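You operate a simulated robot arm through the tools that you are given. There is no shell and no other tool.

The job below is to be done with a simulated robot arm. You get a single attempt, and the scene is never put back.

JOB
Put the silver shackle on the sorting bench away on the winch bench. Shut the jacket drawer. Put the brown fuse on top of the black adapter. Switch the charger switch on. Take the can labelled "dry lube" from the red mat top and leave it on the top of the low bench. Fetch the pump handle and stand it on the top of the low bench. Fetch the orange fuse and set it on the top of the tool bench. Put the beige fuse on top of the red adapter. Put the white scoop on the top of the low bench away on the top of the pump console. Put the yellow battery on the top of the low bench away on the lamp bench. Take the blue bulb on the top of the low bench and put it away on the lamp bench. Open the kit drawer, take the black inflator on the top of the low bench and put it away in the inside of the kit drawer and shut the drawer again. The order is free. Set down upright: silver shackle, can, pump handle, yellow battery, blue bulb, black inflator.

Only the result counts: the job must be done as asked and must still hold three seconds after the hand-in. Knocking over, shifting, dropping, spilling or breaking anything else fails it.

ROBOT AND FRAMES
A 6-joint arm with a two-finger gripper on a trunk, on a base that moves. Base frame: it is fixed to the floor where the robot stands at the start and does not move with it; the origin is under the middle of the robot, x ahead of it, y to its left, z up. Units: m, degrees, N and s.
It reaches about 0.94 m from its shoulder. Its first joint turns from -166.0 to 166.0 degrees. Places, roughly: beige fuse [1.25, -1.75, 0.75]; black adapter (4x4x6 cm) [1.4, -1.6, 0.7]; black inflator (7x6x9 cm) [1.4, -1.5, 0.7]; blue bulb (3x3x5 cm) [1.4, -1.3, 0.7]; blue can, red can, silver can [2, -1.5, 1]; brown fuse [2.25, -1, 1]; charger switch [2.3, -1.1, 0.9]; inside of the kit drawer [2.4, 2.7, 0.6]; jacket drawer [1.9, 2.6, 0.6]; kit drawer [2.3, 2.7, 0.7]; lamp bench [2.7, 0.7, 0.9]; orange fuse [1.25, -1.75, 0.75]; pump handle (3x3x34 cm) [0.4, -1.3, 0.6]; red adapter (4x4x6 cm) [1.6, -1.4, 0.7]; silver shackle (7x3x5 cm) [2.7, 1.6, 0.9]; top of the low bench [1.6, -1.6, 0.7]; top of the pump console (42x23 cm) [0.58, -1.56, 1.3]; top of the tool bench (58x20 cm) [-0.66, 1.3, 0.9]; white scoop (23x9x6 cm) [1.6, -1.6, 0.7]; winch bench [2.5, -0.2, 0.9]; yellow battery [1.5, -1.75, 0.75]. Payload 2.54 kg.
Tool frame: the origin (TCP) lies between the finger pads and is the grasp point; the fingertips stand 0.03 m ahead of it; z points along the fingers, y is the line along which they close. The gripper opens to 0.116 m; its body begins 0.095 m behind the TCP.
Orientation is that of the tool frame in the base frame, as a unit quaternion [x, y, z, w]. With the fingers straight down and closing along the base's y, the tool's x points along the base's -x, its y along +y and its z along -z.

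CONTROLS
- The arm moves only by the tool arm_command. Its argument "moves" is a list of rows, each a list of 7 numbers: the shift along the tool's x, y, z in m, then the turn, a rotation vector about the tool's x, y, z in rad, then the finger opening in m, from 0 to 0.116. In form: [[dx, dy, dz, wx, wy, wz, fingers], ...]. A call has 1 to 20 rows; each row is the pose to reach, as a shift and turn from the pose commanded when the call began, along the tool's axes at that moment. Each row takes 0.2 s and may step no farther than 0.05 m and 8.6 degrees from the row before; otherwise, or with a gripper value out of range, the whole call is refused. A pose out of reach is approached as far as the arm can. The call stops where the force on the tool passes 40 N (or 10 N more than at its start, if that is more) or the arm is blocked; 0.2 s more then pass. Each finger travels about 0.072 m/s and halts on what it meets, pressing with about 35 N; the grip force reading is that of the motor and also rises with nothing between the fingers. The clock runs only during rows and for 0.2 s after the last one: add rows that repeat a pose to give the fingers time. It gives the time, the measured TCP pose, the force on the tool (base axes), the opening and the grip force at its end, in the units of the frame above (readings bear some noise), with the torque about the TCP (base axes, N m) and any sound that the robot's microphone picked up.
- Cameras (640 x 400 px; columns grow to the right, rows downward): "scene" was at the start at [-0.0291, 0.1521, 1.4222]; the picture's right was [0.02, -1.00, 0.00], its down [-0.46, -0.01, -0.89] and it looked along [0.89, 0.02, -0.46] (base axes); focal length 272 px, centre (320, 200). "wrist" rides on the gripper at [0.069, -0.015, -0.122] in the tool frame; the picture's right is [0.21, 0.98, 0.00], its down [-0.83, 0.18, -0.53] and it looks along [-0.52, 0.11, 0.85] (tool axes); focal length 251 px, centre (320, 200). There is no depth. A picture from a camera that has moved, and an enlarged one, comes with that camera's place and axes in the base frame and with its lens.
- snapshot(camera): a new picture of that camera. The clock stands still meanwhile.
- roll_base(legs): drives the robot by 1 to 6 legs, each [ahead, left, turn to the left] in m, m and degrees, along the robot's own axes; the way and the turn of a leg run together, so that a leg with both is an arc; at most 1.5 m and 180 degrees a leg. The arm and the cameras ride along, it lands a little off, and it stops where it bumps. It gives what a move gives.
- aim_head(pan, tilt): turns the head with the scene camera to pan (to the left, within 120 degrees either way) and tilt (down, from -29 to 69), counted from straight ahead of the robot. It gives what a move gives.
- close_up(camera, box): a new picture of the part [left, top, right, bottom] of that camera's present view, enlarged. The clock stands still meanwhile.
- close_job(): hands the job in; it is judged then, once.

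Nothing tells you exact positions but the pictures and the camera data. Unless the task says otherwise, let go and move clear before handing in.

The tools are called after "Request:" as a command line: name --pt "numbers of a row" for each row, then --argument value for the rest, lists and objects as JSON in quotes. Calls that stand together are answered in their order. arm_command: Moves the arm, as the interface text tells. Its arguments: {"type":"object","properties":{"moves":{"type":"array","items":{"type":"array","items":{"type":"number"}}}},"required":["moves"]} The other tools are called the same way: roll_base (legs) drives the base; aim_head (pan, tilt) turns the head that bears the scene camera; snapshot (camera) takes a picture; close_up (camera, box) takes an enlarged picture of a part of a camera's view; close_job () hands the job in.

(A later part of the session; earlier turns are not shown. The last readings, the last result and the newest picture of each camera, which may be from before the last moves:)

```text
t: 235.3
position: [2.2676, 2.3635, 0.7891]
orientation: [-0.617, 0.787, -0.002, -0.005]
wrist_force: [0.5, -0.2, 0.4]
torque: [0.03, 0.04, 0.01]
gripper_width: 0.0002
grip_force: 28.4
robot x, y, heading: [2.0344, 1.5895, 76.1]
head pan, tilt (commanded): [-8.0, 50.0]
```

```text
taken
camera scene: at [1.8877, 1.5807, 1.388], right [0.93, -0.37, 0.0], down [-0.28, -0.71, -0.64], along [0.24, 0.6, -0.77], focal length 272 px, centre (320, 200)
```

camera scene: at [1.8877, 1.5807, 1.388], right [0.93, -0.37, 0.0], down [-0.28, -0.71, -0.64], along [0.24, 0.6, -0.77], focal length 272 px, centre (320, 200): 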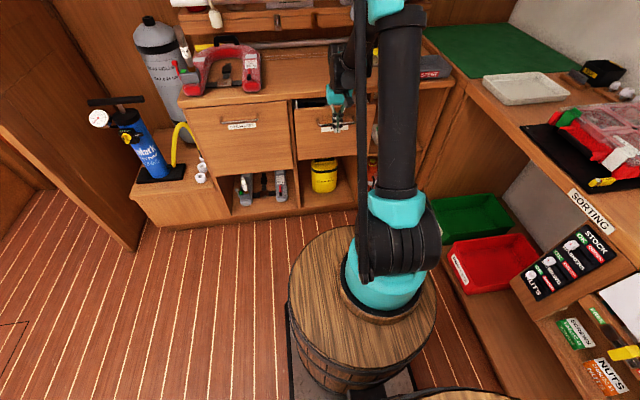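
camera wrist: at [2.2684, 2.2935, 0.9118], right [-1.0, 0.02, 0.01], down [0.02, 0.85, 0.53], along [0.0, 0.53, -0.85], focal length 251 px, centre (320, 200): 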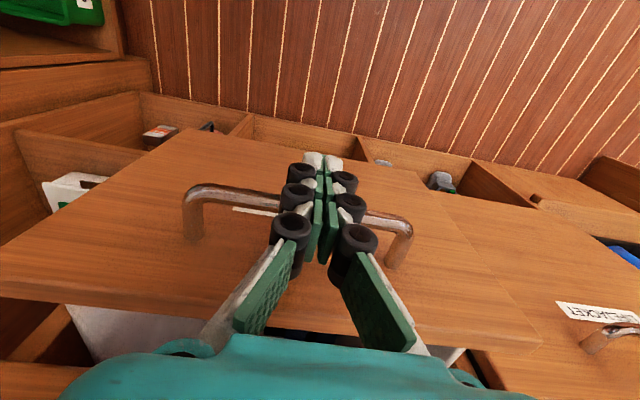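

Request:
arm_command --pt "-0.01 0 0 0 0 0 0" --pt "-0.02 0 0 0 0 0 0" --pt "-0.03 0 0 0 0 0 0" --pt "-0.04 0 0 0 0 0 0" --pt "-0.05 0 0 0 0 0 0"

Request:
close_up --camera "scene" --box '[270, 50, 410, 200]'

```text
t: 236.5
position: [2.2806, 2.4102, 0.7879]
orientation: [-0.618, 0.786, -0.001, -0.005]
wrist_force: [-0.5, -0.4, 0.2]
torque: [0.01, -0.02, 0.03]
gripper_width: 0.0001
grip_force: 27.9
robot x, y, heading: [2.0322, 1.59, 76.3]
head pan, tilt (commanded): [-8.0, 50.0]
```

```text
2.67 times, centred on (340, 125) of scene
camera zoom: at [1.8877, 1.5807, 1.388], right [0.93, -0.37, 0.0], down [-0.28, -0.71, -0.64], along [0.24, 0.6, -0.77], focal length 724 px, centre (267, 400)
```

zoom: 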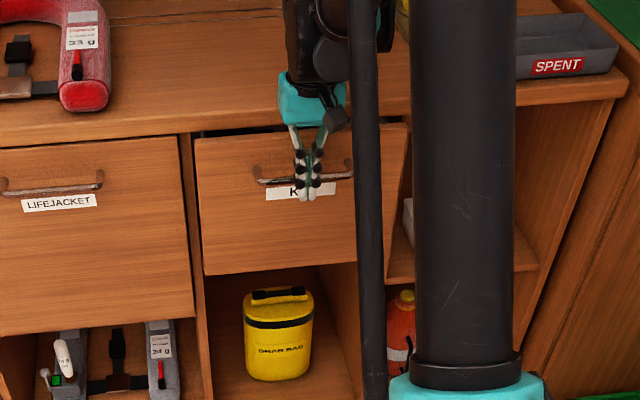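

Request:
arm_command --pt "-0.006 0 0 0 0 0 0" --pt "-0.012 0 0 0 0 0 0" --pt "-0.018 0 0 0 0 0 0" --pt "-0.024 0 0 0 0 0 0" --pt "-0.03 0 0 0 0 0 0" --pt "-0.036 0 0 0 0 0 0"

Request:
close_up --camera "scene" --box '[270, 50, 410, 200]'

```text
t: 237.8
position: [2.2878, 2.4362, 0.7862]
orientation: [-0.618, 0.786, -0.004, -0.009]
wrist_force: [-2.3, -5.7, 0.4]
torque: [-0.04, 0.02, 0.03]
gripper_width: 0.006
grip_force: 28.3
robot x, y, heading: [2.0338, 1.5858, 76.4]
head pan, tilt (commanded): [-8.0, 50.0]
stopped in row 6: the force on the tool passed its limit at 51 N (the readings are from after the stop); the commanded pose is now the measured one
```

```text
2.67 times, centred on (340, 125) of scene
camera zoom: at [1.8875, 1.5802, 1.388], right [0.93, -0.37, 0.0], down [-0.28, -0.71, -0.64], along [0.24, 0.6, -0.77], focal length 724 px, centre (267, 400)
```

zoom: 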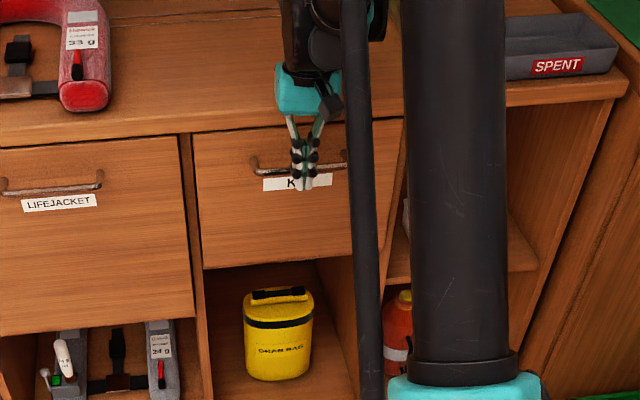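

The drawer has reached its stop. I back off and check it's flush.

Request:
arm_command --pt "0.03 0 0 0 0 0 0" --pt "0.07 0 0 0 0 0 0" --pt "0.11 0 0 0 0 0 0" --pt "0.13 0 -0.04 0 0 0 0" --pt "0.13 0 -0.085 0 0 0 0" --pt "0.13 0 -0.13 0 0 0 0.02" --pt "0.13 0 -0.175 0 0 0 0.05" --pt "0.13 0 -0.22 0 0 0 0.08" --pt "0.13 0 -0.265 0 0 0 0.1" --pt "0.13 0 -0.31 0 0 0 0.116" --pt "0.13 0 -0.355 0 0 0 0.116" --pt "0.13 0 -0.4 0 0 0 0.116"

Request:
close_up --camera "scene" --box '[170, 50, 410, 200]'

Request:
snapshot --camera "wrist"

```text
t: 240.4
position: [2.2603, 2.3178, 1.1895]
orientation: [-0.618, 0.787, -0.004, -0.009]
wrist_force: [-0.2, 0.3, 0.0]
torque: [0.02, 0.0, 0.0]
gripper_width: 0.1161
grip_force: 0.0
robot x, y, heading: [2.0339, 1.5894, 76.7]
head pan, tilt (commanded): [-8.0, 50.0]
```

```text
2.67 times, centred on (290, 125) of scene
camera zoom: at [1.8876, 1.5805, 1.388], right [0.93, -0.37, 0.0], down [-0.28, -0.71, -0.64], along [0.24, 0.6, -0.77], focal length 724 px, centre (400, 400)
```

zoom: 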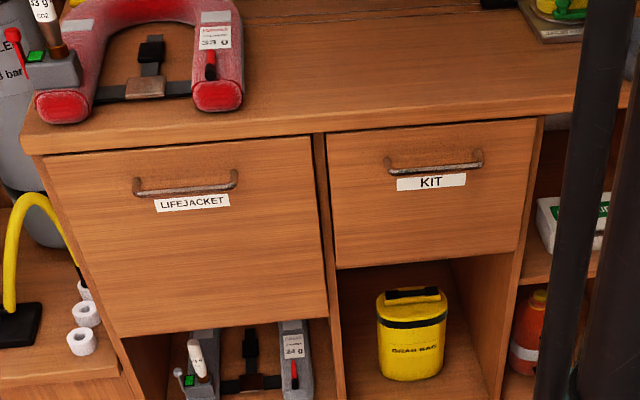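

```text
taken
camera wrist: at [2.2614, 2.2483, 1.3137], right [-1.0, 0.02, 0.01], down [0.02, 0.85, 0.52], along [0.0, 0.52, -0.85], focal length 251 px, centre (320, 200)
```

wrist: 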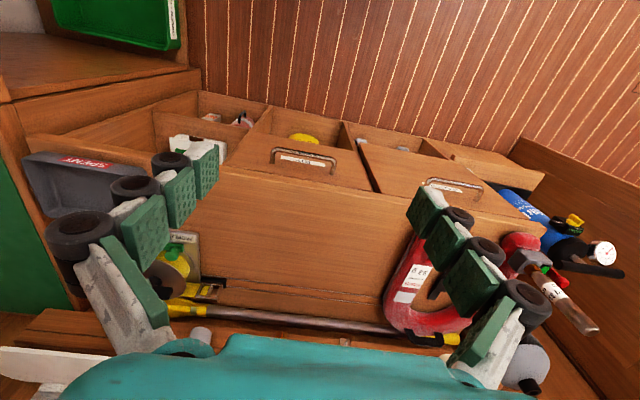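

Both drawers are shut flush with the inflator inside. Now back to the low bench for the remaining items; I also level the small tool tilt.

Request:
arm_command --pt "0.02 0 0 0.0048 -0.0191 0 0.116" --pt "0.04 0 0 0.0048 -0.0191 0 0.116"

Request:
roll_base --legs '[[-0.65, 0, 0], [0, 0.4, 0], [0, 0, -177.4], [0.8, 0.15, 0], [0.78, 0.15, 0]]'

Request:
aim_head --pan 0 --tilt 45

Request:
snapshot --camera "wrist"

```text
t: 241.0
position: [2.2515, 2.2782, 1.1906]
orientation: [-0.617, 0.787, 0.0, 0.0]
wrist_force: [0.5, 0.2, 0.6]
torque: [-0.06, -0.01, -0.03]
gripper_width: 0.1166
grip_force: 0.1
robot x, y, heading: [2.0319, 1.59, 76.3]
head pan, tilt (commanded): [-8.0, 50.0]
```

```text
t: 261.8
position: [1.3019, -1.2599, 1.1891]
orientation: [0.771, 0.637, 0.0, 0.0]
wrist_force: [-0.1, -0.5, -0.9]
torque: [-0.01, 0.01, -0.01]
gripper_width: 0.116
grip_force: 0.2
robot x, y, heading: [1.4837, -0.5608, -100.8]
head pan, tilt (commanded): [-8.0, 50.0]
```

```text
t: 262.5
position: [1.3029, -1.2593, 1.1906]
orientation: [0.771, 0.637, 0.001, 0.002]
wrist_force: [0.5, -0.9, -0.3]
torque: [0.03, -0.02, 0.0]
gripper_width: 0.1158
grip_force: 0.1
robot x, y, heading: [1.4844, -0.5579, -100.7]
head pan, tilt (commanded): [0.0, 45.0]
```

```text
taken
camera wrist: at [1.3009, -1.1886, 1.3128], right [1.0, 0.03, 0.0], down [0.02, -0.85, 0.53], along [0.02, -0.53, -0.85], focal length 251 px, centre (320, 200)
```

wrist: 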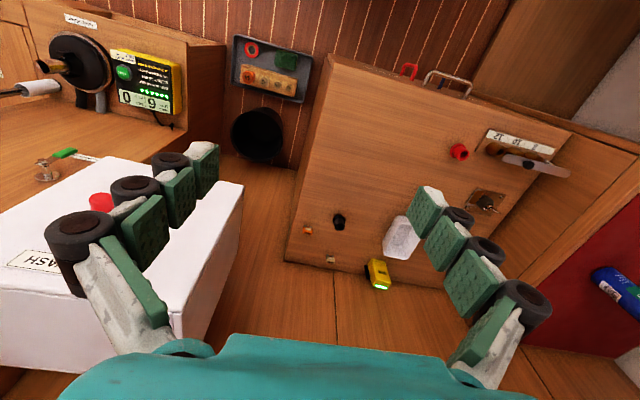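

Request:
close_up --camera "scene" --box '[260, 100, 380, 190]'

Request:
snapshot --camera "scene"

```text
4.44 times, centred on (320, 145) of scene
camera zoom: at [1.6388, -0.5499, 1.3949], right [-0.98, 0.19, 0.0], down [0.13, 0.69, -0.71], along [-0.13, -0.69, -0.71], focal length 1208 px, centre (320, 444)
```

zoom: 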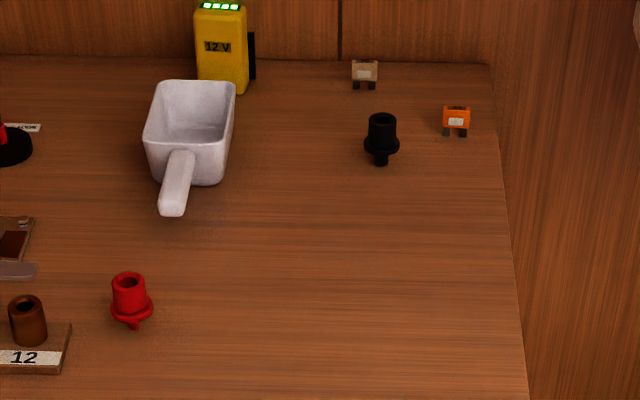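

```text
taken
camera scene: at [1.6388, -0.5499, 1.3949], right [-0.98, 0.19, 0.0], down [0.13, 0.69, -0.71], along [-0.13, -0.69, -0.71], focal length 272 px, centre (320, 200)
```

scene: 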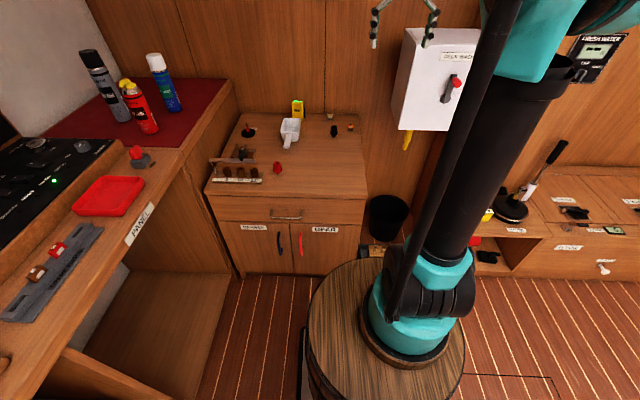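

Adapters stand on narrow feet, so I'll be gentle. First the beige fuse: I drive 0.18 m forward to reach the back of the bench.

Request:
roll_base --legs '[[0.18, 0, 0]]'

Request:
snapshot --camera "wrist"

```text
t: 264.0
position: [1.2664, -1.4357, 1.1915]
orientation: [0.771, 0.637, 0.0, 0.001]
wrist_force: [0.6, -0.2, 0.1]
torque: [0.01, 0.0, 0.0]
gripper_width: 0.1158
grip_force: 0.0
robot x, y, heading: [1.4534, -0.7383, -100.8]
head pan, tilt (commanded): [0.0, 45.0]
```

```text
taken
camera wrist: at [1.2661, -1.3656, 1.3128], right [1.0, 0.03, 0.0], down [0.02, -0.85, 0.53], along [0.02, -0.53, -0.85], focal length 251 px, centre (320, 200)
```

wrist: 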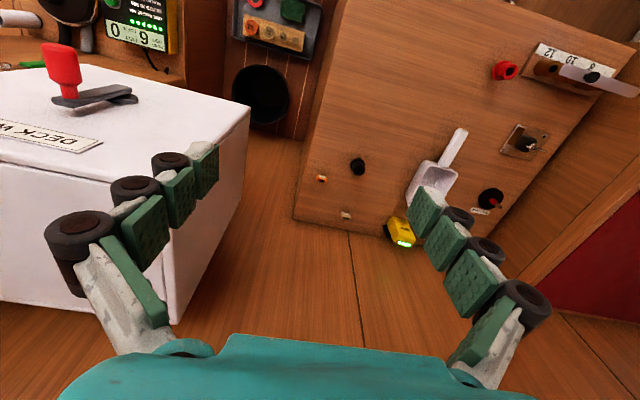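

The wall switch box is close to my left finger; I measure it more exactly before moving.

Request:
close_up --camera "scene" --box '[340, 0, 500, 140]'

Request:
close_up --camera "wrist" --box '[0, 30, 360, 340]'

```text
2.86 times, centred on (420, 70) of scene
camera zoom: at [1.605, -0.7276, 1.395], right [-0.98, 0.19, 0.0], down [0.13, 0.69, -0.71], along [-0.13, -0.69, -0.71], focal length 776 px, centre (34, 571)
```

zoom: 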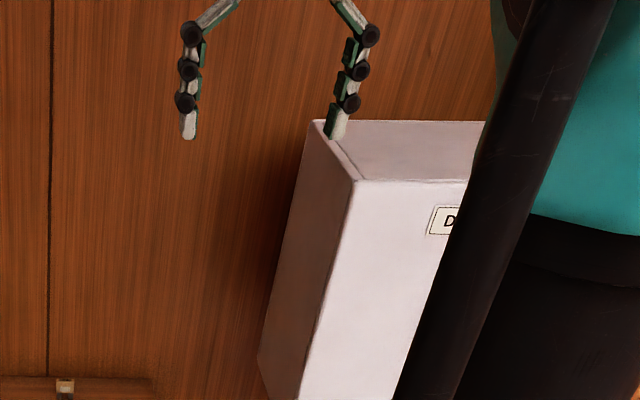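

```text
1.29 times, centred on (180, 185) of wrist
camera zoom: at [1.2661, -1.3656, 1.3128], right [1.0, 0.03, 0.0], down [0.02, -0.85, 0.53], along [0.02, -0.53, -0.85], focal length 324 px, centre (501, 219)
```

zoom: 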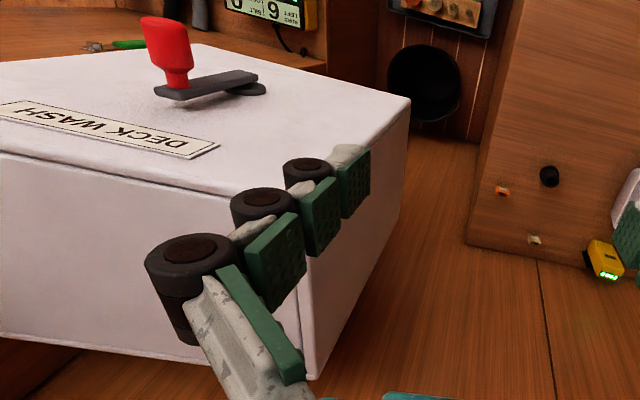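

The switch box's near corner is at (1.125, −1.495, 1.12), well clear of my path. I move above the beige fuse with the gripper tilted 25° forward.

Request:
arm_command --pt "-0.0292 0.0136 0.0291 0 -0.0396 0 0.1" --pt "-0.0585 0.0272 0.0582 0 -0.0793 0 0.09" --pt "-0.0877 0.0407 0.0873 0 -0.1189 0 0.08" --pt "-0.1169 0.0543 0.1164 0 -0.1585 0 0.07" --pt "-0.1461 0.0679 0.1455 0 -0.1982 0 0.06" --pt "-0.1754 0.0815 0.1745 0 -0.2378 0 0.06" --pt "-0.2046 0.0951 0.2036 0 -0.2775 0 0.06" --pt "-0.2338 0.1087 0.2327 0 -0.3171 0 0.06" --pt "-0.263 0.1222 0.2618 0 -0.3567 0 0.06" --pt "-0.2923 0.1358 0.2909 0 -0.3964 0 0.06" --pt "-0.3215 0.1494 0.32 0 -0.436 0 0.06" --pt "-0.3215 0.1494 0.32 0 -0.436 0 0.06"

Request:
snapshot --camera "wrist"

Request:
snapshot --camera "scene"

```text
t: 266.6
position: [1.3517, -1.78, 0.8703]
orientation: [0.753, 0.621, -0.167, 0.138]
wrist_force: [0.9, -0.5, 0.1]
torque: [-0.01, 0.03, 0.0]
gripper_width: 0.0599
grip_force: 0.0
robot x, y, heading: [1.4516, -0.7371, -100.8]
head pan, tilt (commanded): [0.0, 45.0]
```

```text
taken
camera wrist: at [1.3591, -1.6644, 0.9529], right [1.0, 0.01, -0.09], down [0.08, -0.55, 0.83], along [-0.04, -0.84, -0.55], focal length 251 px, centre (320, 200)
```

wrist: 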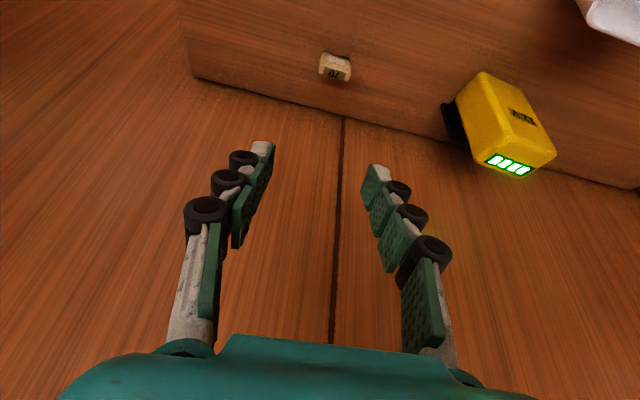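

```text
taken
camera scene: at [1.6051, -0.7275, 1.3949], right [-0.98, 0.19, 0.0], down [0.13, 0.69, -0.71], along [-0.13, -0.69, -0.71], focal length 272 px, centre (320, 200)
```

scene: 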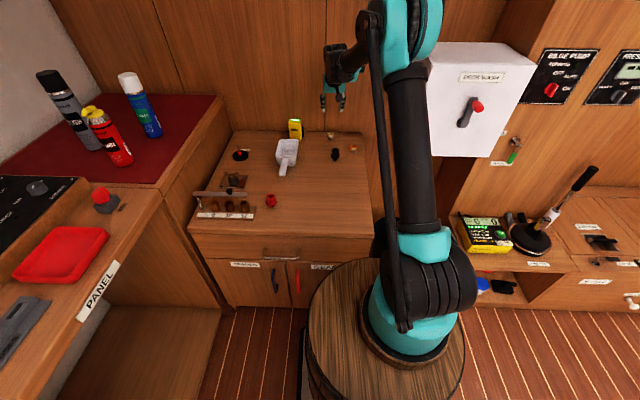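

Request:
close_up --camera "wrist" --box '[280, 30, 400, 105]'

Request:
close_up --camera "scene" --box '[270, 85, 370, 165]'

```text
5.33 times, centred on (340, 68) of wrist
camera zoom: at [1.3591, -1.6644, 0.9529], right [1.0, 0.01, -0.09], down [0.08, -0.55, 0.83], along [-0.04, -0.84, -0.55], focal length 1341 px, centre (213, 907)
```

zoom: 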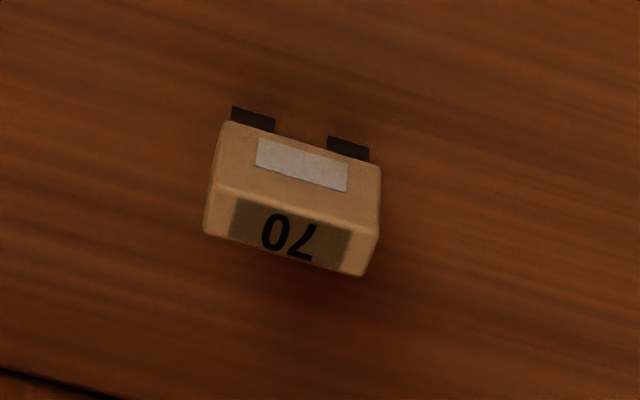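

```text
5.00 times, centred on (320, 125) of scene
camera zoom: at [1.6051, -0.7275, 1.3949], right [-0.98, 0.19, 0.0], down [0.13, 0.69, -0.71], along [-0.13, -0.69, -0.71], focal length 1358 px, centre (320, 575)
```

zoom: 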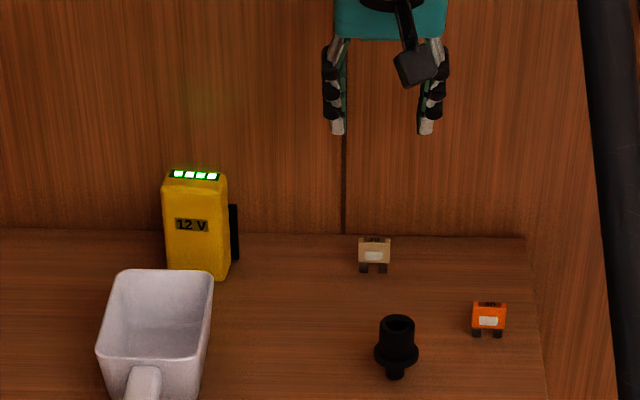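

The beige fuse stands at (1.352, −1.790), wide axis along my closing direction. I lower onto it.

Request:
arm_command --pt "0.0127 0.0005 0.03 0 0 0 0.06" --pt "0.0255 0.001 0.06 0 0 0 0.06" --pt "0.0382 0.0016 0.09 0 0 0 0.06" --pt "0.0488 0.0021 0.1155 0 0 0 0.06" --pt "0.0488 0.0021 0.1155 0 0 0 0.06"

Request:
close_up --camera "wrist" --box '[220, 110, 420, 260]'

Request:
close_up --camera "scene" --box '[300, 95, 380, 160]'

```text
t: 267.8
position: [1.3523, -1.7839, 0.7431]
orientation: [0.752, 0.622, -0.167, 0.139]
wrist_force: [0.2, 0.5, -0.2]
torque: [0.0, 0.0, -0.02]
gripper_width: 0.0602
grip_force: 0.1
robot x, y, heading: [1.4534, -0.7344, -101.0]
head pan, tilt (commanded): [0.0, 45.0]
```

```text
2.67 times, centred on (320, 185) of wrist
camera zoom: at [1.3605, -1.67, 0.8263], right [1.0, 0.01, -0.09], down [0.08, -0.55, 0.83], along [-0.04, -0.84, -0.55], focal length 670 px, centre (320, 240)
```

zoom: 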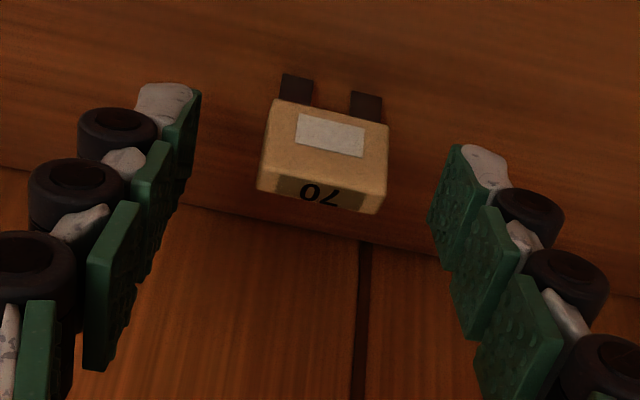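

```text
6.15 times, centred on (340, 128) of scene
camera zoom: at [1.6051, -0.7276, 1.3949], right [-0.98, 0.19, 0.0], down [0.13, 0.69, -0.71], along [-0.13, -0.69, -0.71], focal length 1672 px, centre (197, 646)
```

zoom: 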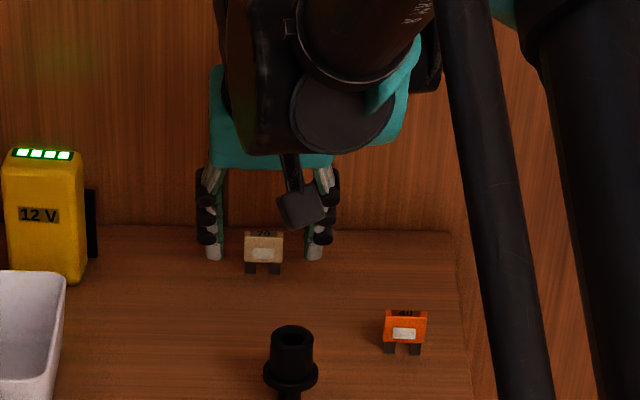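

The fuse sits centred between the fingertips. I close gently.

Request:
arm_command --pt "0.0021 0 0.004 0 0 0 0.06" --pt "0.0021 0 0.004 0 0 0 0.045" --pt "0.0021 0 0.004 0 0 0 0.035" --pt "0.0021 0 0.004 0 0 0 0.028" --pt "0.0021 0 0.004 0 0 0 0.02" --pt "0.0021 0 0.004 0 0 0 0.01"

Request:
close_up --camera "wrist" --box '[220, 110, 420, 260]'

```text
t: 269.2
position: [1.353, -1.785, 0.7406]
orientation: [0.753, 0.622, -0.167, 0.138]
wrist_force: [-0.6, -0.2, -0.7]
torque: [-0.01, 0.01, 0.01]
gripper_width: 0.0265
grip_force: 34.7
robot x, y, heading: [1.4534, -0.7386, -100.8]
head pan, tilt (commanded): [0.0, 45.0]
```

```text
2.67 times, centred on (320, 185) of wrist
camera zoom: at [1.3614, -1.6699, 0.8222], right [1.0, 0.01, -0.09], down [0.08, -0.55, 0.83], along [-0.04, -0.84, -0.55], focal length 670 px, centre (320, 240)
```

zoom: 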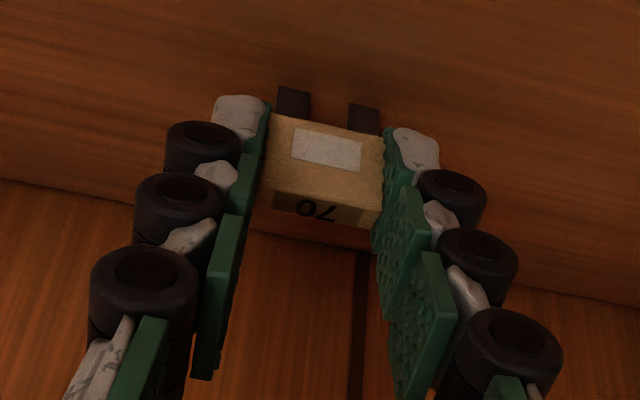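

The beige fuse is gripped (26.5 mm). I lift it straight up and back the base a little.

Request:
arm_command --pt "-0.0127 0 -0.0272 0 0 0 0.01" --pt "-0.0317 0 -0.0679 0 0 0 0.01" --pt "-0.0507 0 -0.1086 0 0 0 0.01" --pt "-0.0698 0 -0.1494 0 0 0 0.01" --pt "-0.0888 0 -0.1901 0 0 0 0.01"

Request:
close_up --camera "wrist" --box '[220, 110, 420, 260]'

```text
t: 270.4
position: [1.3536, -1.7852, 0.9495]
orientation: [0.752, 0.622, -0.166, 0.139]
wrist_force: [0.3, -0.3, -1.3]
torque: [0.0, 0.01, -0.01]
gripper_width: 0.0266
grip_force: 35.1
robot x, y, heading: [1.4515, -0.7366, -100.9]
head pan, tilt (commanded): [0.0, 45.0]
```

```text
2.67 times, centred on (320, 185) of wrist
camera zoom: at [1.3612, -1.6699, 1.0316], right [1.0, 0.01, -0.09], down [0.08, -0.55, 0.83], along [-0.04, -0.84, -0.55], focal length 670 px, centre (320, 240)
```

zoom: 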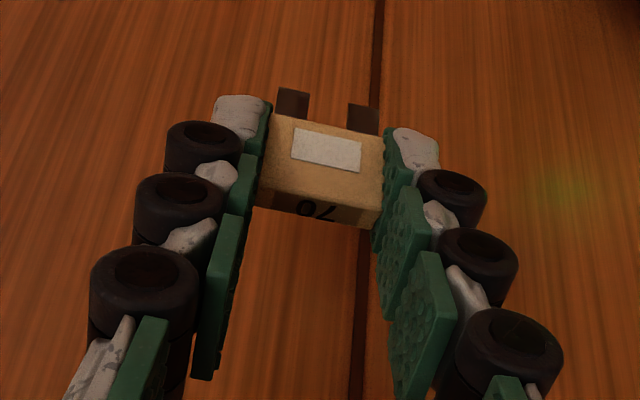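

Request:
roll_base --legs '[[-0.13, 0, 0]]'

Request:
close_up --camera "scene" --box '[200, 120, 400, 245]'

```text
t: 271.7
position: [1.3782, -1.658, 0.9483]
orientation: [0.753, 0.622, -0.167, 0.138]
wrist_force: [-0.1, 0.1, 0.9]
torque: [0.01, 0.01, -0.02]
gripper_width: 0.0266
grip_force: 35.0
robot x, y, heading: [1.4719, -0.6112, -100.7]
head pan, tilt (commanded): [0.0, 45.0]
```

```text
3.20 times, centred on (300, 182) of scene
camera zoom: at [1.6293, -0.6007, 1.3949], right [-0.98, 0.19, 0.0], down [0.13, 0.69, -0.71], along [-0.13, -0.69, -0.71], focal length 870 px, centre (384, 256)
```

zoom: 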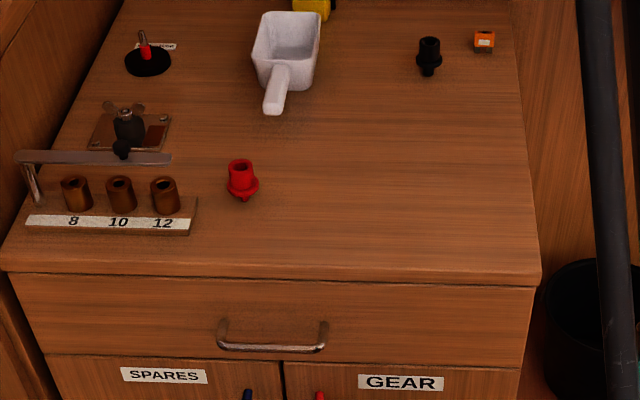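

Request:
arm_command --pt "0.0358 0.0234 -0.0059 0 0 0 0.01" --pt "0.0717 0.0469 -0.0119 0 0 0 0.01" --pt "0.1075 0.0703 -0.0178 0 0 0 0.01" --pt "0.1434 0.0937 -0.0237 0 0 0 0.01" --pt "0.1792 0.1172 -0.0297 0 0 0 0.01" --pt "0.2151 0.1406 -0.0356 0 0 0 0.01" --pt "0.2509 0.164 -0.0415 0 0 0 0.01" --pt "0.2868 0.1875 -0.0475 0 0 0 0.01" --pt "0.3226 0.2109 -0.0534 0 0 0 0.01" --pt "0.3226 0.2109 -0.0534 0 0 0 0.01"

Request:
snapshot --camera "wrist"

Request:
close_up --camera "scene" --box '[220, 110, 340, 210]'

```text
t: 273.9
position: [1.6459, -1.3868, 0.8617]
orientation: [0.753, 0.621, -0.167, 0.138]
wrist_force: [-0.1, -0.2, -0.9]
torque: [-0.04, -0.01, -0.02]
gripper_width: 0.0267
grip_force: 35.0
robot x, y, heading: [1.4725, -0.611, -100.9]
head pan, tilt (commanded): [0.0, 45.0]
```

```text
taken
camera wrist: at [1.6537, -1.273, 0.9437], right [1.0, 0.01, -0.09], down [0.08, -0.55, 0.83], along [-0.04, -0.84, -0.55], focal length 251 px, centre (320, 200)
```

wrist: 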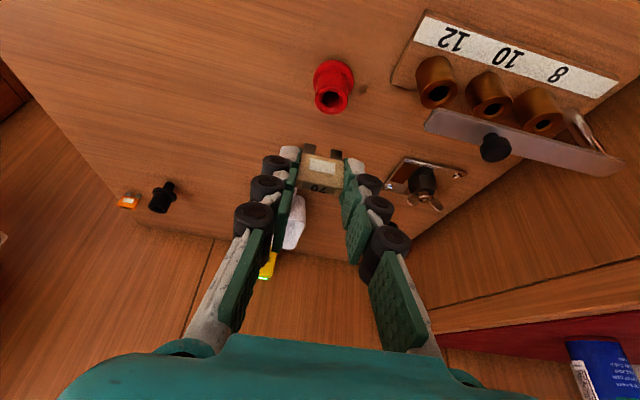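

```text
4.00 times, centred on (280, 160) of scene
camera zoom: at [1.6294, -0.6007, 1.3949], right [-0.98, 0.19, 0.0], down [0.13, 0.69, -0.71], along [-0.13, -0.69, -0.71], focal length 1087 px, centre (480, 360)
```

zoom: 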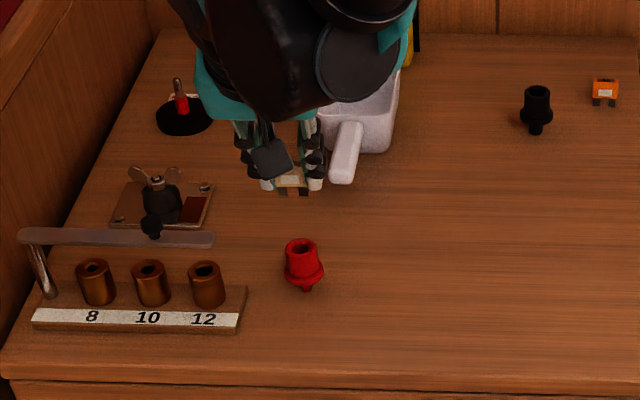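

Request:
close_up --camera "wrist" --box '[260, 50, 400, 200]'

Request:
close_up --camera "scene" --box '[270, 130, 320, 200]'

```text
2.67 times, centred on (330, 125) of wrist
camera zoom: at [1.6537, -1.273, 0.9437], right [1.0, 0.01, -0.09], down [0.08, -0.55, 0.83], along [-0.04, -0.84, -0.55], focal length 670 px, centre (293, 400)
```

zoom: 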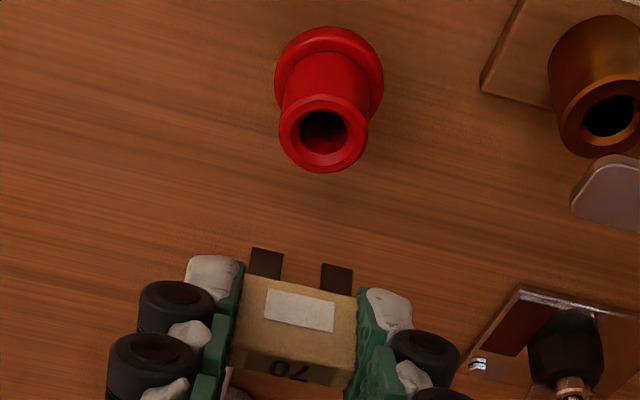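

```text
5.71 times, centred on (295, 165) of scene
camera zoom: at [1.6294, -0.6007, 1.3949], right [-0.98, 0.19, 0.0], down [0.13, 0.69, -0.71], along [-0.13, -0.69, -0.71], focal length 1553 px, centre (463, 400)
```

zoom: 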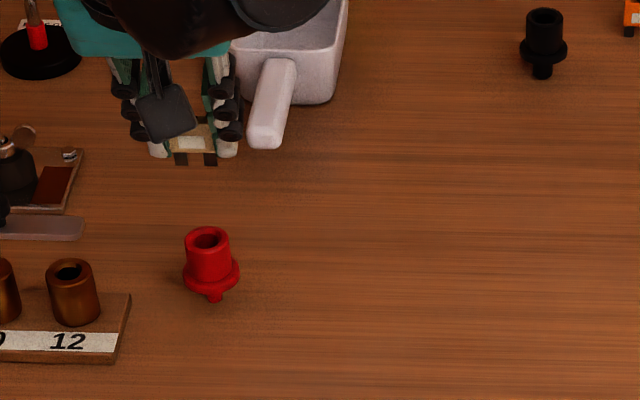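

Rim centre is ~7 mm further back than the fuse legs; legs (2.25 cm spread) will bridge the 1.5 cm hole. I shift and lower most of the way, then recheck.

Request:
arm_command --pt "0.0065 0.001 0.0218 0 0 0 0.01" --pt "0.0129 0.002 0.0436 0 0 0 0.01" --pt "0.0129 0.002 0.0436 0 0 0 0.01"

Request:
close_up --camera "wrist" --box '[260, 90, 380, 190]'

Request:
close_up --camera "scene" --box '[270, 140, 320, 190]'

```text
t: 274.7
position: [1.6447, -1.3944, 0.817]
orientation: [0.753, 0.621, -0.167, 0.139]
wrist_force: [0.1, 0.3, -0.4]
torque: [0.01, 0.01, 0.01]
gripper_width: 0.0265
grip_force: 34.8
robot x, y, heading: [1.4786, -0.6125, -100.8]
head pan, tilt (commanded): [0.0, 45.0]
```

```text
4.00 times, centred on (320, 140) of wrist
camera zoom: at [1.6524, -1.2803, 0.8998], right [1.0, 0.01, -0.09], down [0.08, -0.55, 0.83], along [-0.04, -0.84, -0.55], focal length 1006 px, centre (320, 440)
```

zoom: 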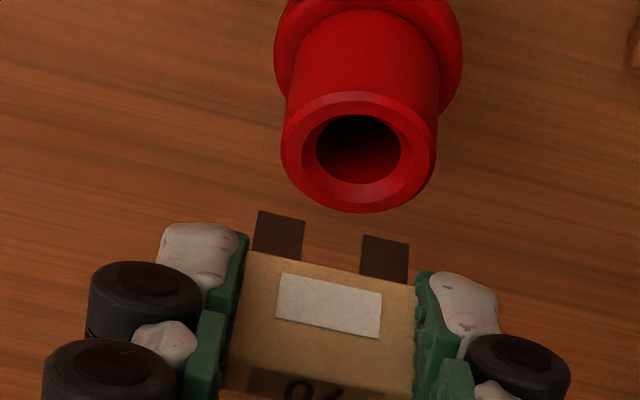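

```text
8.00 times, centred on (295, 165) of scene
camera zoom: at [1.6294, -0.6007, 1.3949], right [-0.98, 0.19, 0.0], down [0.13, 0.69, -0.71], along [-0.13, -0.69, -0.71], focal length 2174 px, centre (520, 480)
```

zoom: 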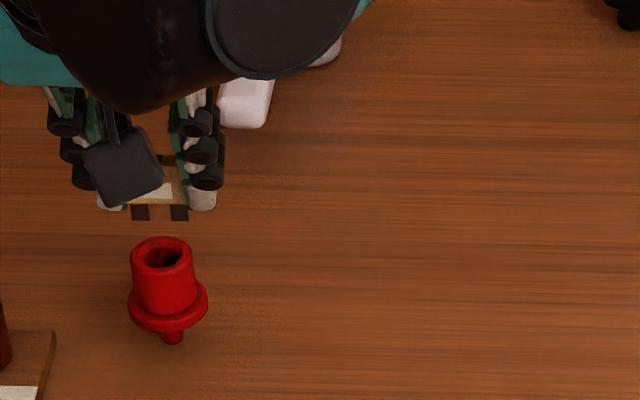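

Request:
arm_command --pt "0.0035 0.001 0.007 0 0 0 0.01" --pt "0.0069 0.002 0.0139 0 0 0 0.01" --pt "0.0069 0.002 0.0139 0 0 0 0.01"

Request:
close_up --camera "wrist" --box '[260, 90, 380, 190]'

Request:
close_up --camera "scene" --box '[270, 145, 310, 180]'

```text
t: 275.5
position: [1.6478, -1.395, 0.8014]
orientation: [0.753, 0.622, -0.166, 0.139]
wrist_force: [-0.2, 0.1, -0.7]
torque: [0.04, -0.01, 0.0]
gripper_width: 0.0267
grip_force: 35.2
robot x, y, heading: [1.4759, -0.6128, -101.1]
head pan, tilt (commanded): [0.0, 45.0]
```

```text
4.00 times, centred on (320, 140) of wrist
camera zoom: at [1.6557, -1.2806, 0.8834], right [1.0, 0.01, -0.09], down [0.08, -0.55, 0.83], along [-0.04, -0.84, -0.55], focal length 1006 px, centre (320, 440)
```

zoom: 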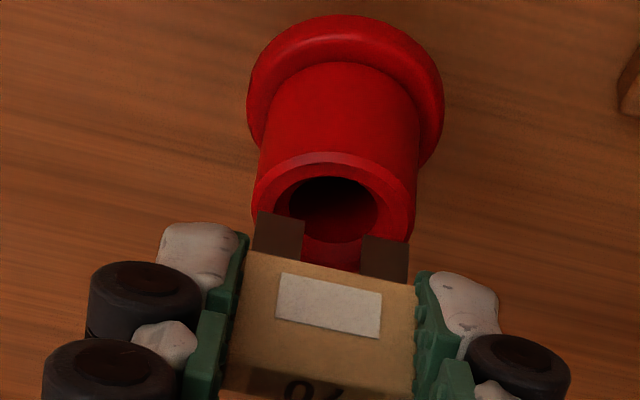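

```text
11.43 times, centred on (290, 162) of scene
camera zoom: at [1.6294, -0.6007, 1.3949], right [-0.98, 0.19, 0.0], down [0.13, 0.69, -0.71], along [-0.13, -0.69, -0.71], focal length 3105 px, centre (663, 629)
```

zoom: 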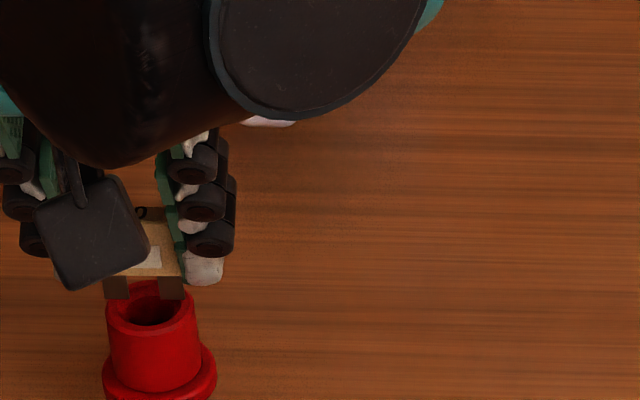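

Request:
arm_command --pt "0.0019 -0.0013 0.0013 0 0 0 0.01" --pt "0.0019 -0.0013 0.0013 0 0 0 0.01"

```text
t: 276.1
position: [1.6464, -1.3938, 0.8001]
orientation: [0.753, 0.621, -0.166, 0.139]
wrist_force: [0.6, 0.2, 0.1]
torque: [-0.01, -0.04, 0.0]
gripper_width: 0.0268
grip_force: 35.0
robot x, y, heading: [1.4738, -0.6139, -100.8]
head pan, tilt (commanded): [0.0, 45.0]
```

Request:
arm_command --pt "0.0004 0 0.0009 0 0 0 0.01"

Request:
close_up --camera "wrist" --box '[270, 110, 370, 190]'

```text
t: 276.5
position: [1.6465, -1.3945, 0.799]
orientation: [0.752, 0.622, -0.166, 0.139]
wrist_force: [-0.4, -0.4, 0.3]
torque: [0.04, -0.02, -0.01]
gripper_width: 0.0267
grip_force: 34.9
robot x, y, heading: [1.4742, -0.6072, -100.8]
head pan, tilt (commanded): [0.0, 45.0]
```

```text
5.00 times, centred on (320, 150) of wrist
camera zoom: at [1.6542, -1.2791, 0.881], right [1.0, 0.01, -0.09], down [0.08, -0.55, 0.83], along [-0.04, -0.84, -0.55], focal length 1257 px, centre (320, 450)
```

zoom: 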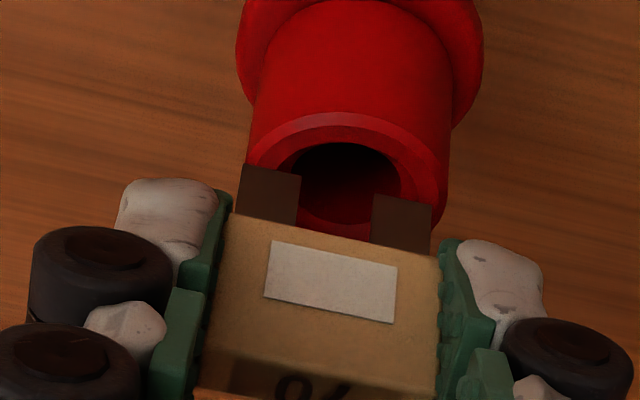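

Request:
arm_command --pt "0.0005 0.0007 0.0009 0 0 0 0.01"

```text
t: 276.9
position: [1.6465, -1.3943, 0.7975]
orientation: [0.753, 0.622, -0.167, 0.138]
wrist_force: [-0.2, -0.6, 0.3]
torque: [0.01, 0.03, 0.01]
gripper_width: 0.0268
grip_force: 35.3
robot x, y, heading: [1.4731, -0.6131, -100.9]
head pan, tilt (commanded): [0.0, 45.0]
```

Request:
arm_command --pt "0.0004 0 0.0009 0 0 0 0.01"

```text
t: 277.3
position: [1.6473, -1.3939, 0.7969]
orientation: [0.753, 0.622, -0.166, 0.138]
wrist_force: [0.0, -0.2, 0.9]
torque: [0.01, -0.02, 0.01]
gripper_width: 0.0265
grip_force: 34.6
robot x, y, heading: [1.4768, -0.6103, -101.2]
head pan, tilt (commanded): [0.0, 45.0]
```

Request:
arm_command --pt "0.0004 0 0.0009 0 0 0 0.01"

Request:
close_up --camera "wrist" --box '[270, 110, 370, 190]'

Request:
close_up --camera "scene" --box '[270, 145, 310, 180]'

```text
t: 277.7
position: [1.6478, -1.3923, 0.7967]
orientation: [0.752, 0.622, -0.166, 0.138]
wrist_force: [-0.2, -0.8, 0.1]
torque: [-0.01, 0.01, 0.01]
gripper_width: 0.0266
grip_force: 34.9
robot x, y, heading: [1.4765, -0.6129, -101.0]
head pan, tilt (commanded): [0.0, 45.0]
```

```text
5.00 times, centred on (320, 150) of wrist
camera zoom: at [1.6544, -1.2787, 0.878], right [1.0, 0.01, -0.09], down [0.08, -0.55, 0.83], along [-0.04, -0.84, -0.55], focal length 1257 px, centre (320, 450)
```

zoom: 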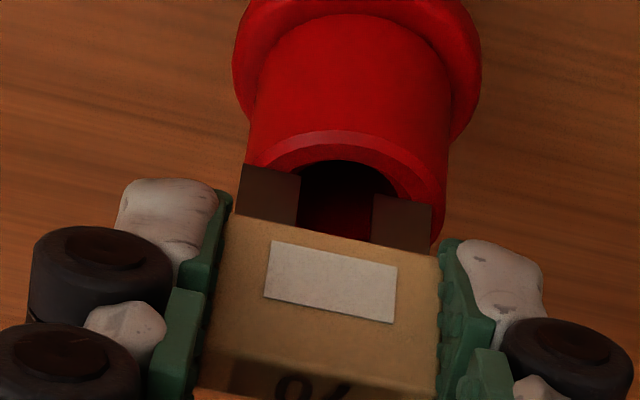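

```text
11.43 times, centred on (290, 162) of scene
camera zoom: at [1.6294, -0.6007, 1.3949], right [-0.98, 0.19, 0.0], down [0.13, 0.69, -0.71], along [-0.13, -0.69, -0.71], focal length 3105 px, centre (663, 629)
```

zoom: 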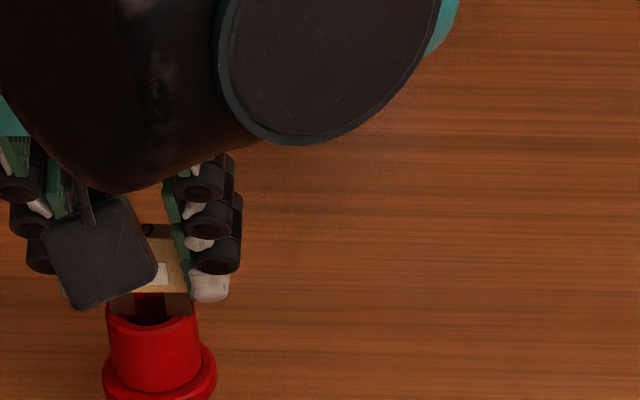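

Request:
arm_command --pt "0.0004 0 0.0009 0 0 0 0.01"

```text
t: 278.1
position: [1.6479, -1.3934, 0.7952]
orientation: [0.752, 0.622, -0.167, 0.139]
wrist_force: [-0.6, 0.2, -0.7]
torque: [0.0, -0.02, 0.0]
gripper_width: 0.0263
grip_force: 34.9
robot x, y, heading: [1.4774, -0.6091, -101.4]
head pan, tilt (commanded): [0.0, 45.0]
```

Request:
arm_command --pt "0.0004 0 0.0009 0 0 0 0.01"

Request:
close_up --camera "wrist" --box '[270, 110, 370, 190]'

```text
t: 278.5
position: [1.6465, -1.394, 0.7932]
orientation: [0.753, 0.622, -0.166, 0.139]
wrist_force: [0.3, 0.8, 8.3]
torque: [-0.02, -0.02, -0.01]
gripper_width: 0.0265
grip_force: 35.4
robot x, y, heading: [1.4762, -0.6093, -100.7]
head pan, tilt (commanded): [0.0, 45.0]
```

```text
5.00 times, centred on (320, 150) of wrist
camera zoom: at [1.6545, -1.2792, 0.8759], right [1.0, 0.01, -0.09], down [0.08, -0.55, 0.83], along [-0.04, -0.84, -0.55], focal length 1257 px, centre (320, 450)
```

zoom: 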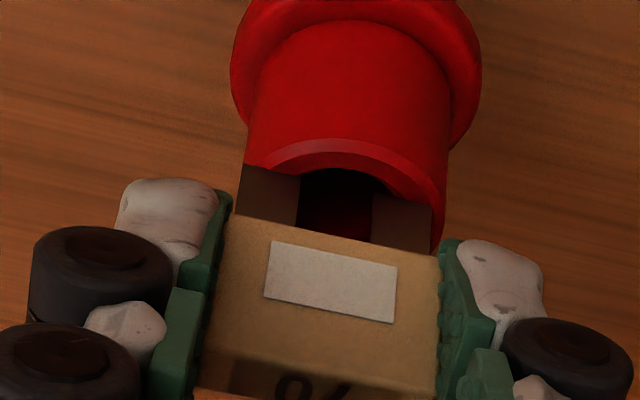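

Contact on both legs (8 N, no torque). I ease off half a millimetre and open slowly.

Request:
arm_command --pt "-0.0002 0 -0.0005 0 0 0 0.022" --pt "-0.0002 0 -0.0005 0 0 0 0.028" --pt "-0.0002 0 -0.0005 0 0 0 0.031" --pt "-0.0002 0 -0.0005 0 0 0 0.034" --pt "-0.0002 0 -0.0005 0 0 0 0.037" --pt "-0.0002 0 -0.0005 0 0 0 0.042"

Request:
close_up --camera "wrist" --box '[250, 100, 390, 200]'

Request:
close_up --camera "scene" --box '[270, 145, 310, 180]'

```text
t: 279.9
position: [1.6464, -1.3954, 0.7935]
orientation: [0.753, 0.622, -0.167, 0.139]
wrist_force: [-0.1, -0.4, 0.4]
torque: [0.01, 0.0, 0.02]
gripper_width: 0.0422
grip_force: 0.0
robot x, y, heading: [1.4791, -0.6103, -101.0]
head pan, tilt (commanded): [0.0, 45.0]
```

```text
4.00 times, centred on (320, 150) of wrist
camera zoom: at [1.6543, -1.2795, 0.8759], right [1.0, 0.01, -0.09], down [0.08, -0.55, 0.83], along [-0.04, -0.84, -0.55], focal length 1006 px, centre (320, 400)
```

zoom: 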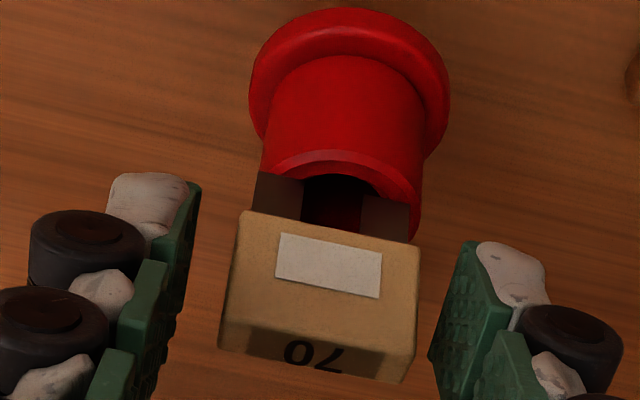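

```text
11.43 times, centred on (290, 162) of scene
camera zoom: at [1.6294, -0.6007, 1.3949], right [-0.98, 0.19, 0.0], down [0.13, 0.69, -0.71], along [-0.13, -0.69, -0.71], focal length 3105 px, centre (663, 629)
```

zoom: 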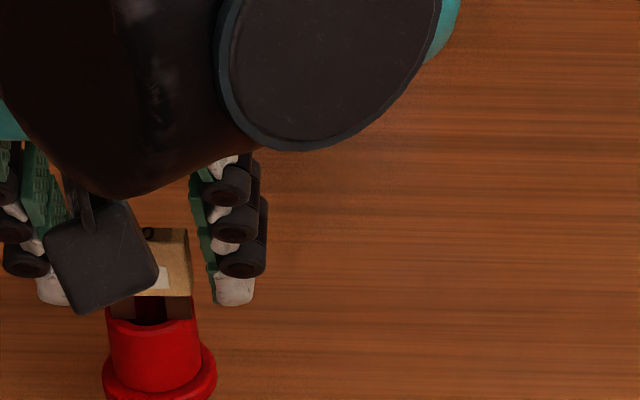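

The beige fuse stands on the red adapter. I withdraw along the finger axis.

Request:
arm_command --pt "0 0 -0.015 0 0 0 0.042" --pt "0 0 -0.04 0 0 0 0.042" --pt "0 0 -0.08 0 0 0 0.05" --pt "0 0 -0.12 0 0 0 0.06" --pt "0 0 -0.16 0 0 0 0.08" --pt "0 0 -0.2 0 0 0 0.1"

Request:
close_up --camera "scene" --box '[250, 135, 330, 195]'

Request:
snapshot --camera "wrist"

```text
t: 281.3
position: [1.6616, -1.3106, 0.976]
orientation: [0.753, 0.621, -0.167, 0.138]
wrist_force: [-0.2, -1.1, -0.5]
torque: [0.01, 0.01, -0.05]
gripper_width: 0.1
grip_force: 0.0
robot x, y, heading: [1.4723, -0.6108, -100.4]
head pan, tilt (commanded): [0.0, 45.0]
```

```text
6.67 times, centred on (290, 165) of scene
camera zoom: at [1.6294, -0.6009, 1.3949], right [-0.98, 0.19, 0.0], down [0.13, 0.69, -0.71], along [-0.13, -0.69, -0.71], focal length 1811 px, centre (520, 433)
```

zoom: 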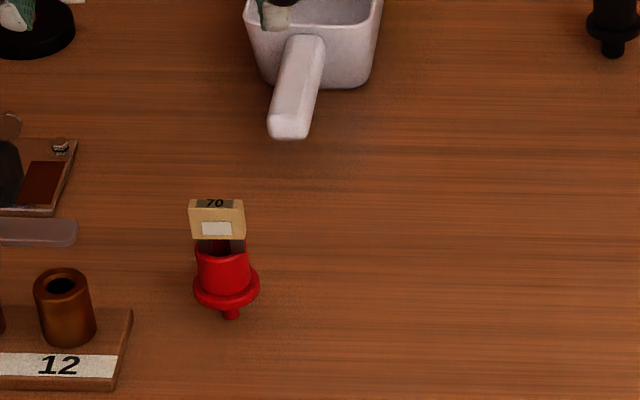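

```text
taken
camera wrist: at [1.6689, -1.1963, 1.058], right [1.0, 0.01, -0.09], down [0.08, -0.55, 0.83], along [-0.04, -0.84, -0.55], focal length 251 px, centre (320, 200)
```

wrist: 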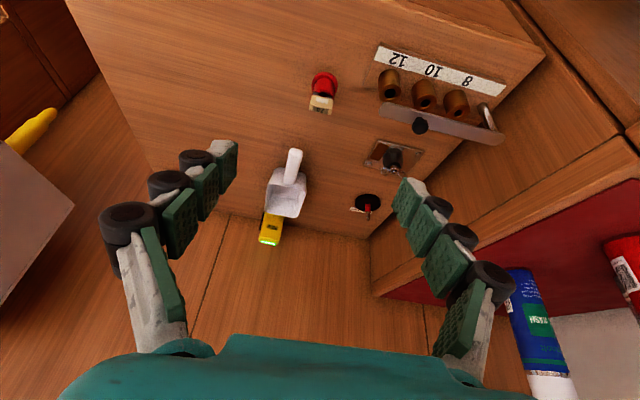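

Beige fuse done. Before the scoop I test how high the arm can lift a downward gripper, since the console top is at 1.3 m.

Request:
arm_command --pt "-0.0178 0 -0.038 0 0.0436 0 0.1" --pt "-0.0355 0 -0.076 0 0.0872 0 0.1" --pt "-0.0533 0 -0.114 0 0.1308 0 0.1" --pt "-0.071 0 -0.152 0 0.1744 0 0.1" --pt "-0.0888 0 -0.19 0 0.218 0 0.1" --pt "-0.1066 0 -0.228 0 0.2616 0 0.1" --pt "-0.1243 0 -0.266 0 0.3052 0 0.1" --pt "-0.1421 0 -0.304 0 0.3488 0 0.1" --pt "-0.1598 0 -0.342 0 0.3924 0 0.1" --pt "-0.1776 0 -0.38 0 0.436 0 0.1"

```text
t: 283.5
position: [1.6616, -1.3093, 1.3936]
orientation: [0.771, 0.636, -0.001, 0.0]
wrist_force: [-0.3, -1.1, 0.3]
torque: [0.08, 0.03, -0.01]
gripper_width: 0.1001
grip_force: 0.1
robot x, y, heading: [1.4771, -0.609, -100.6]
head pan, tilt (commanded): [0.0, 45.0]
```

The arm reaches 1.39 m pointing down, so a downward grip will do for the console. I look at the console top for free space.

Request:
aim_head --pan -40 --tilt 15

Request:
snapshot --camera "scene"

Request:
snapshot --camera "wrist"

```text
t: 284.6
position: [1.6612, -1.3083, 1.3955]
orientation: [0.771, 0.637, 0.001, 0.001]
wrist_force: [0.4, -0.3, 0.0]
torque: [-0.01, 0.04, -0.01]
gripper_width: 0.0999
grip_force: 0.1
robot x, y, heading: [1.473, -0.6114, -100.5]
head pan, tilt (commanded): [-40.0, 15.0]
```

```text
taken
camera scene: at [1.5723, -0.58, 1.4417], right [-0.63, 0.77, 0.0], down [0.2, 0.16, -0.97], along [-0.75, -0.61, -0.26], focal length 272 px, centre (320, 200)
```

scene: 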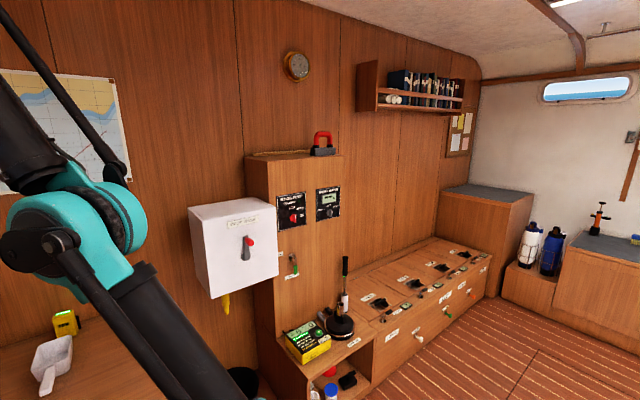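

```text
taken
camera wrist: at [1.6606, -1.2378, 1.5176], right [1.0, 0.03, 0.0], down [0.02, -0.85, 0.53], along [0.02, -0.53, -0.85], focal length 251 px, centre (320, 200)
```

wrist: 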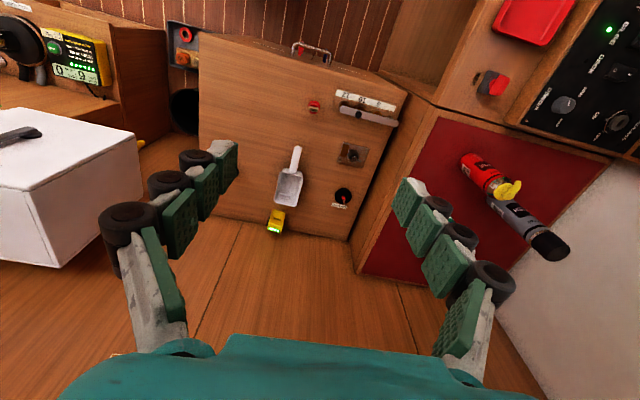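

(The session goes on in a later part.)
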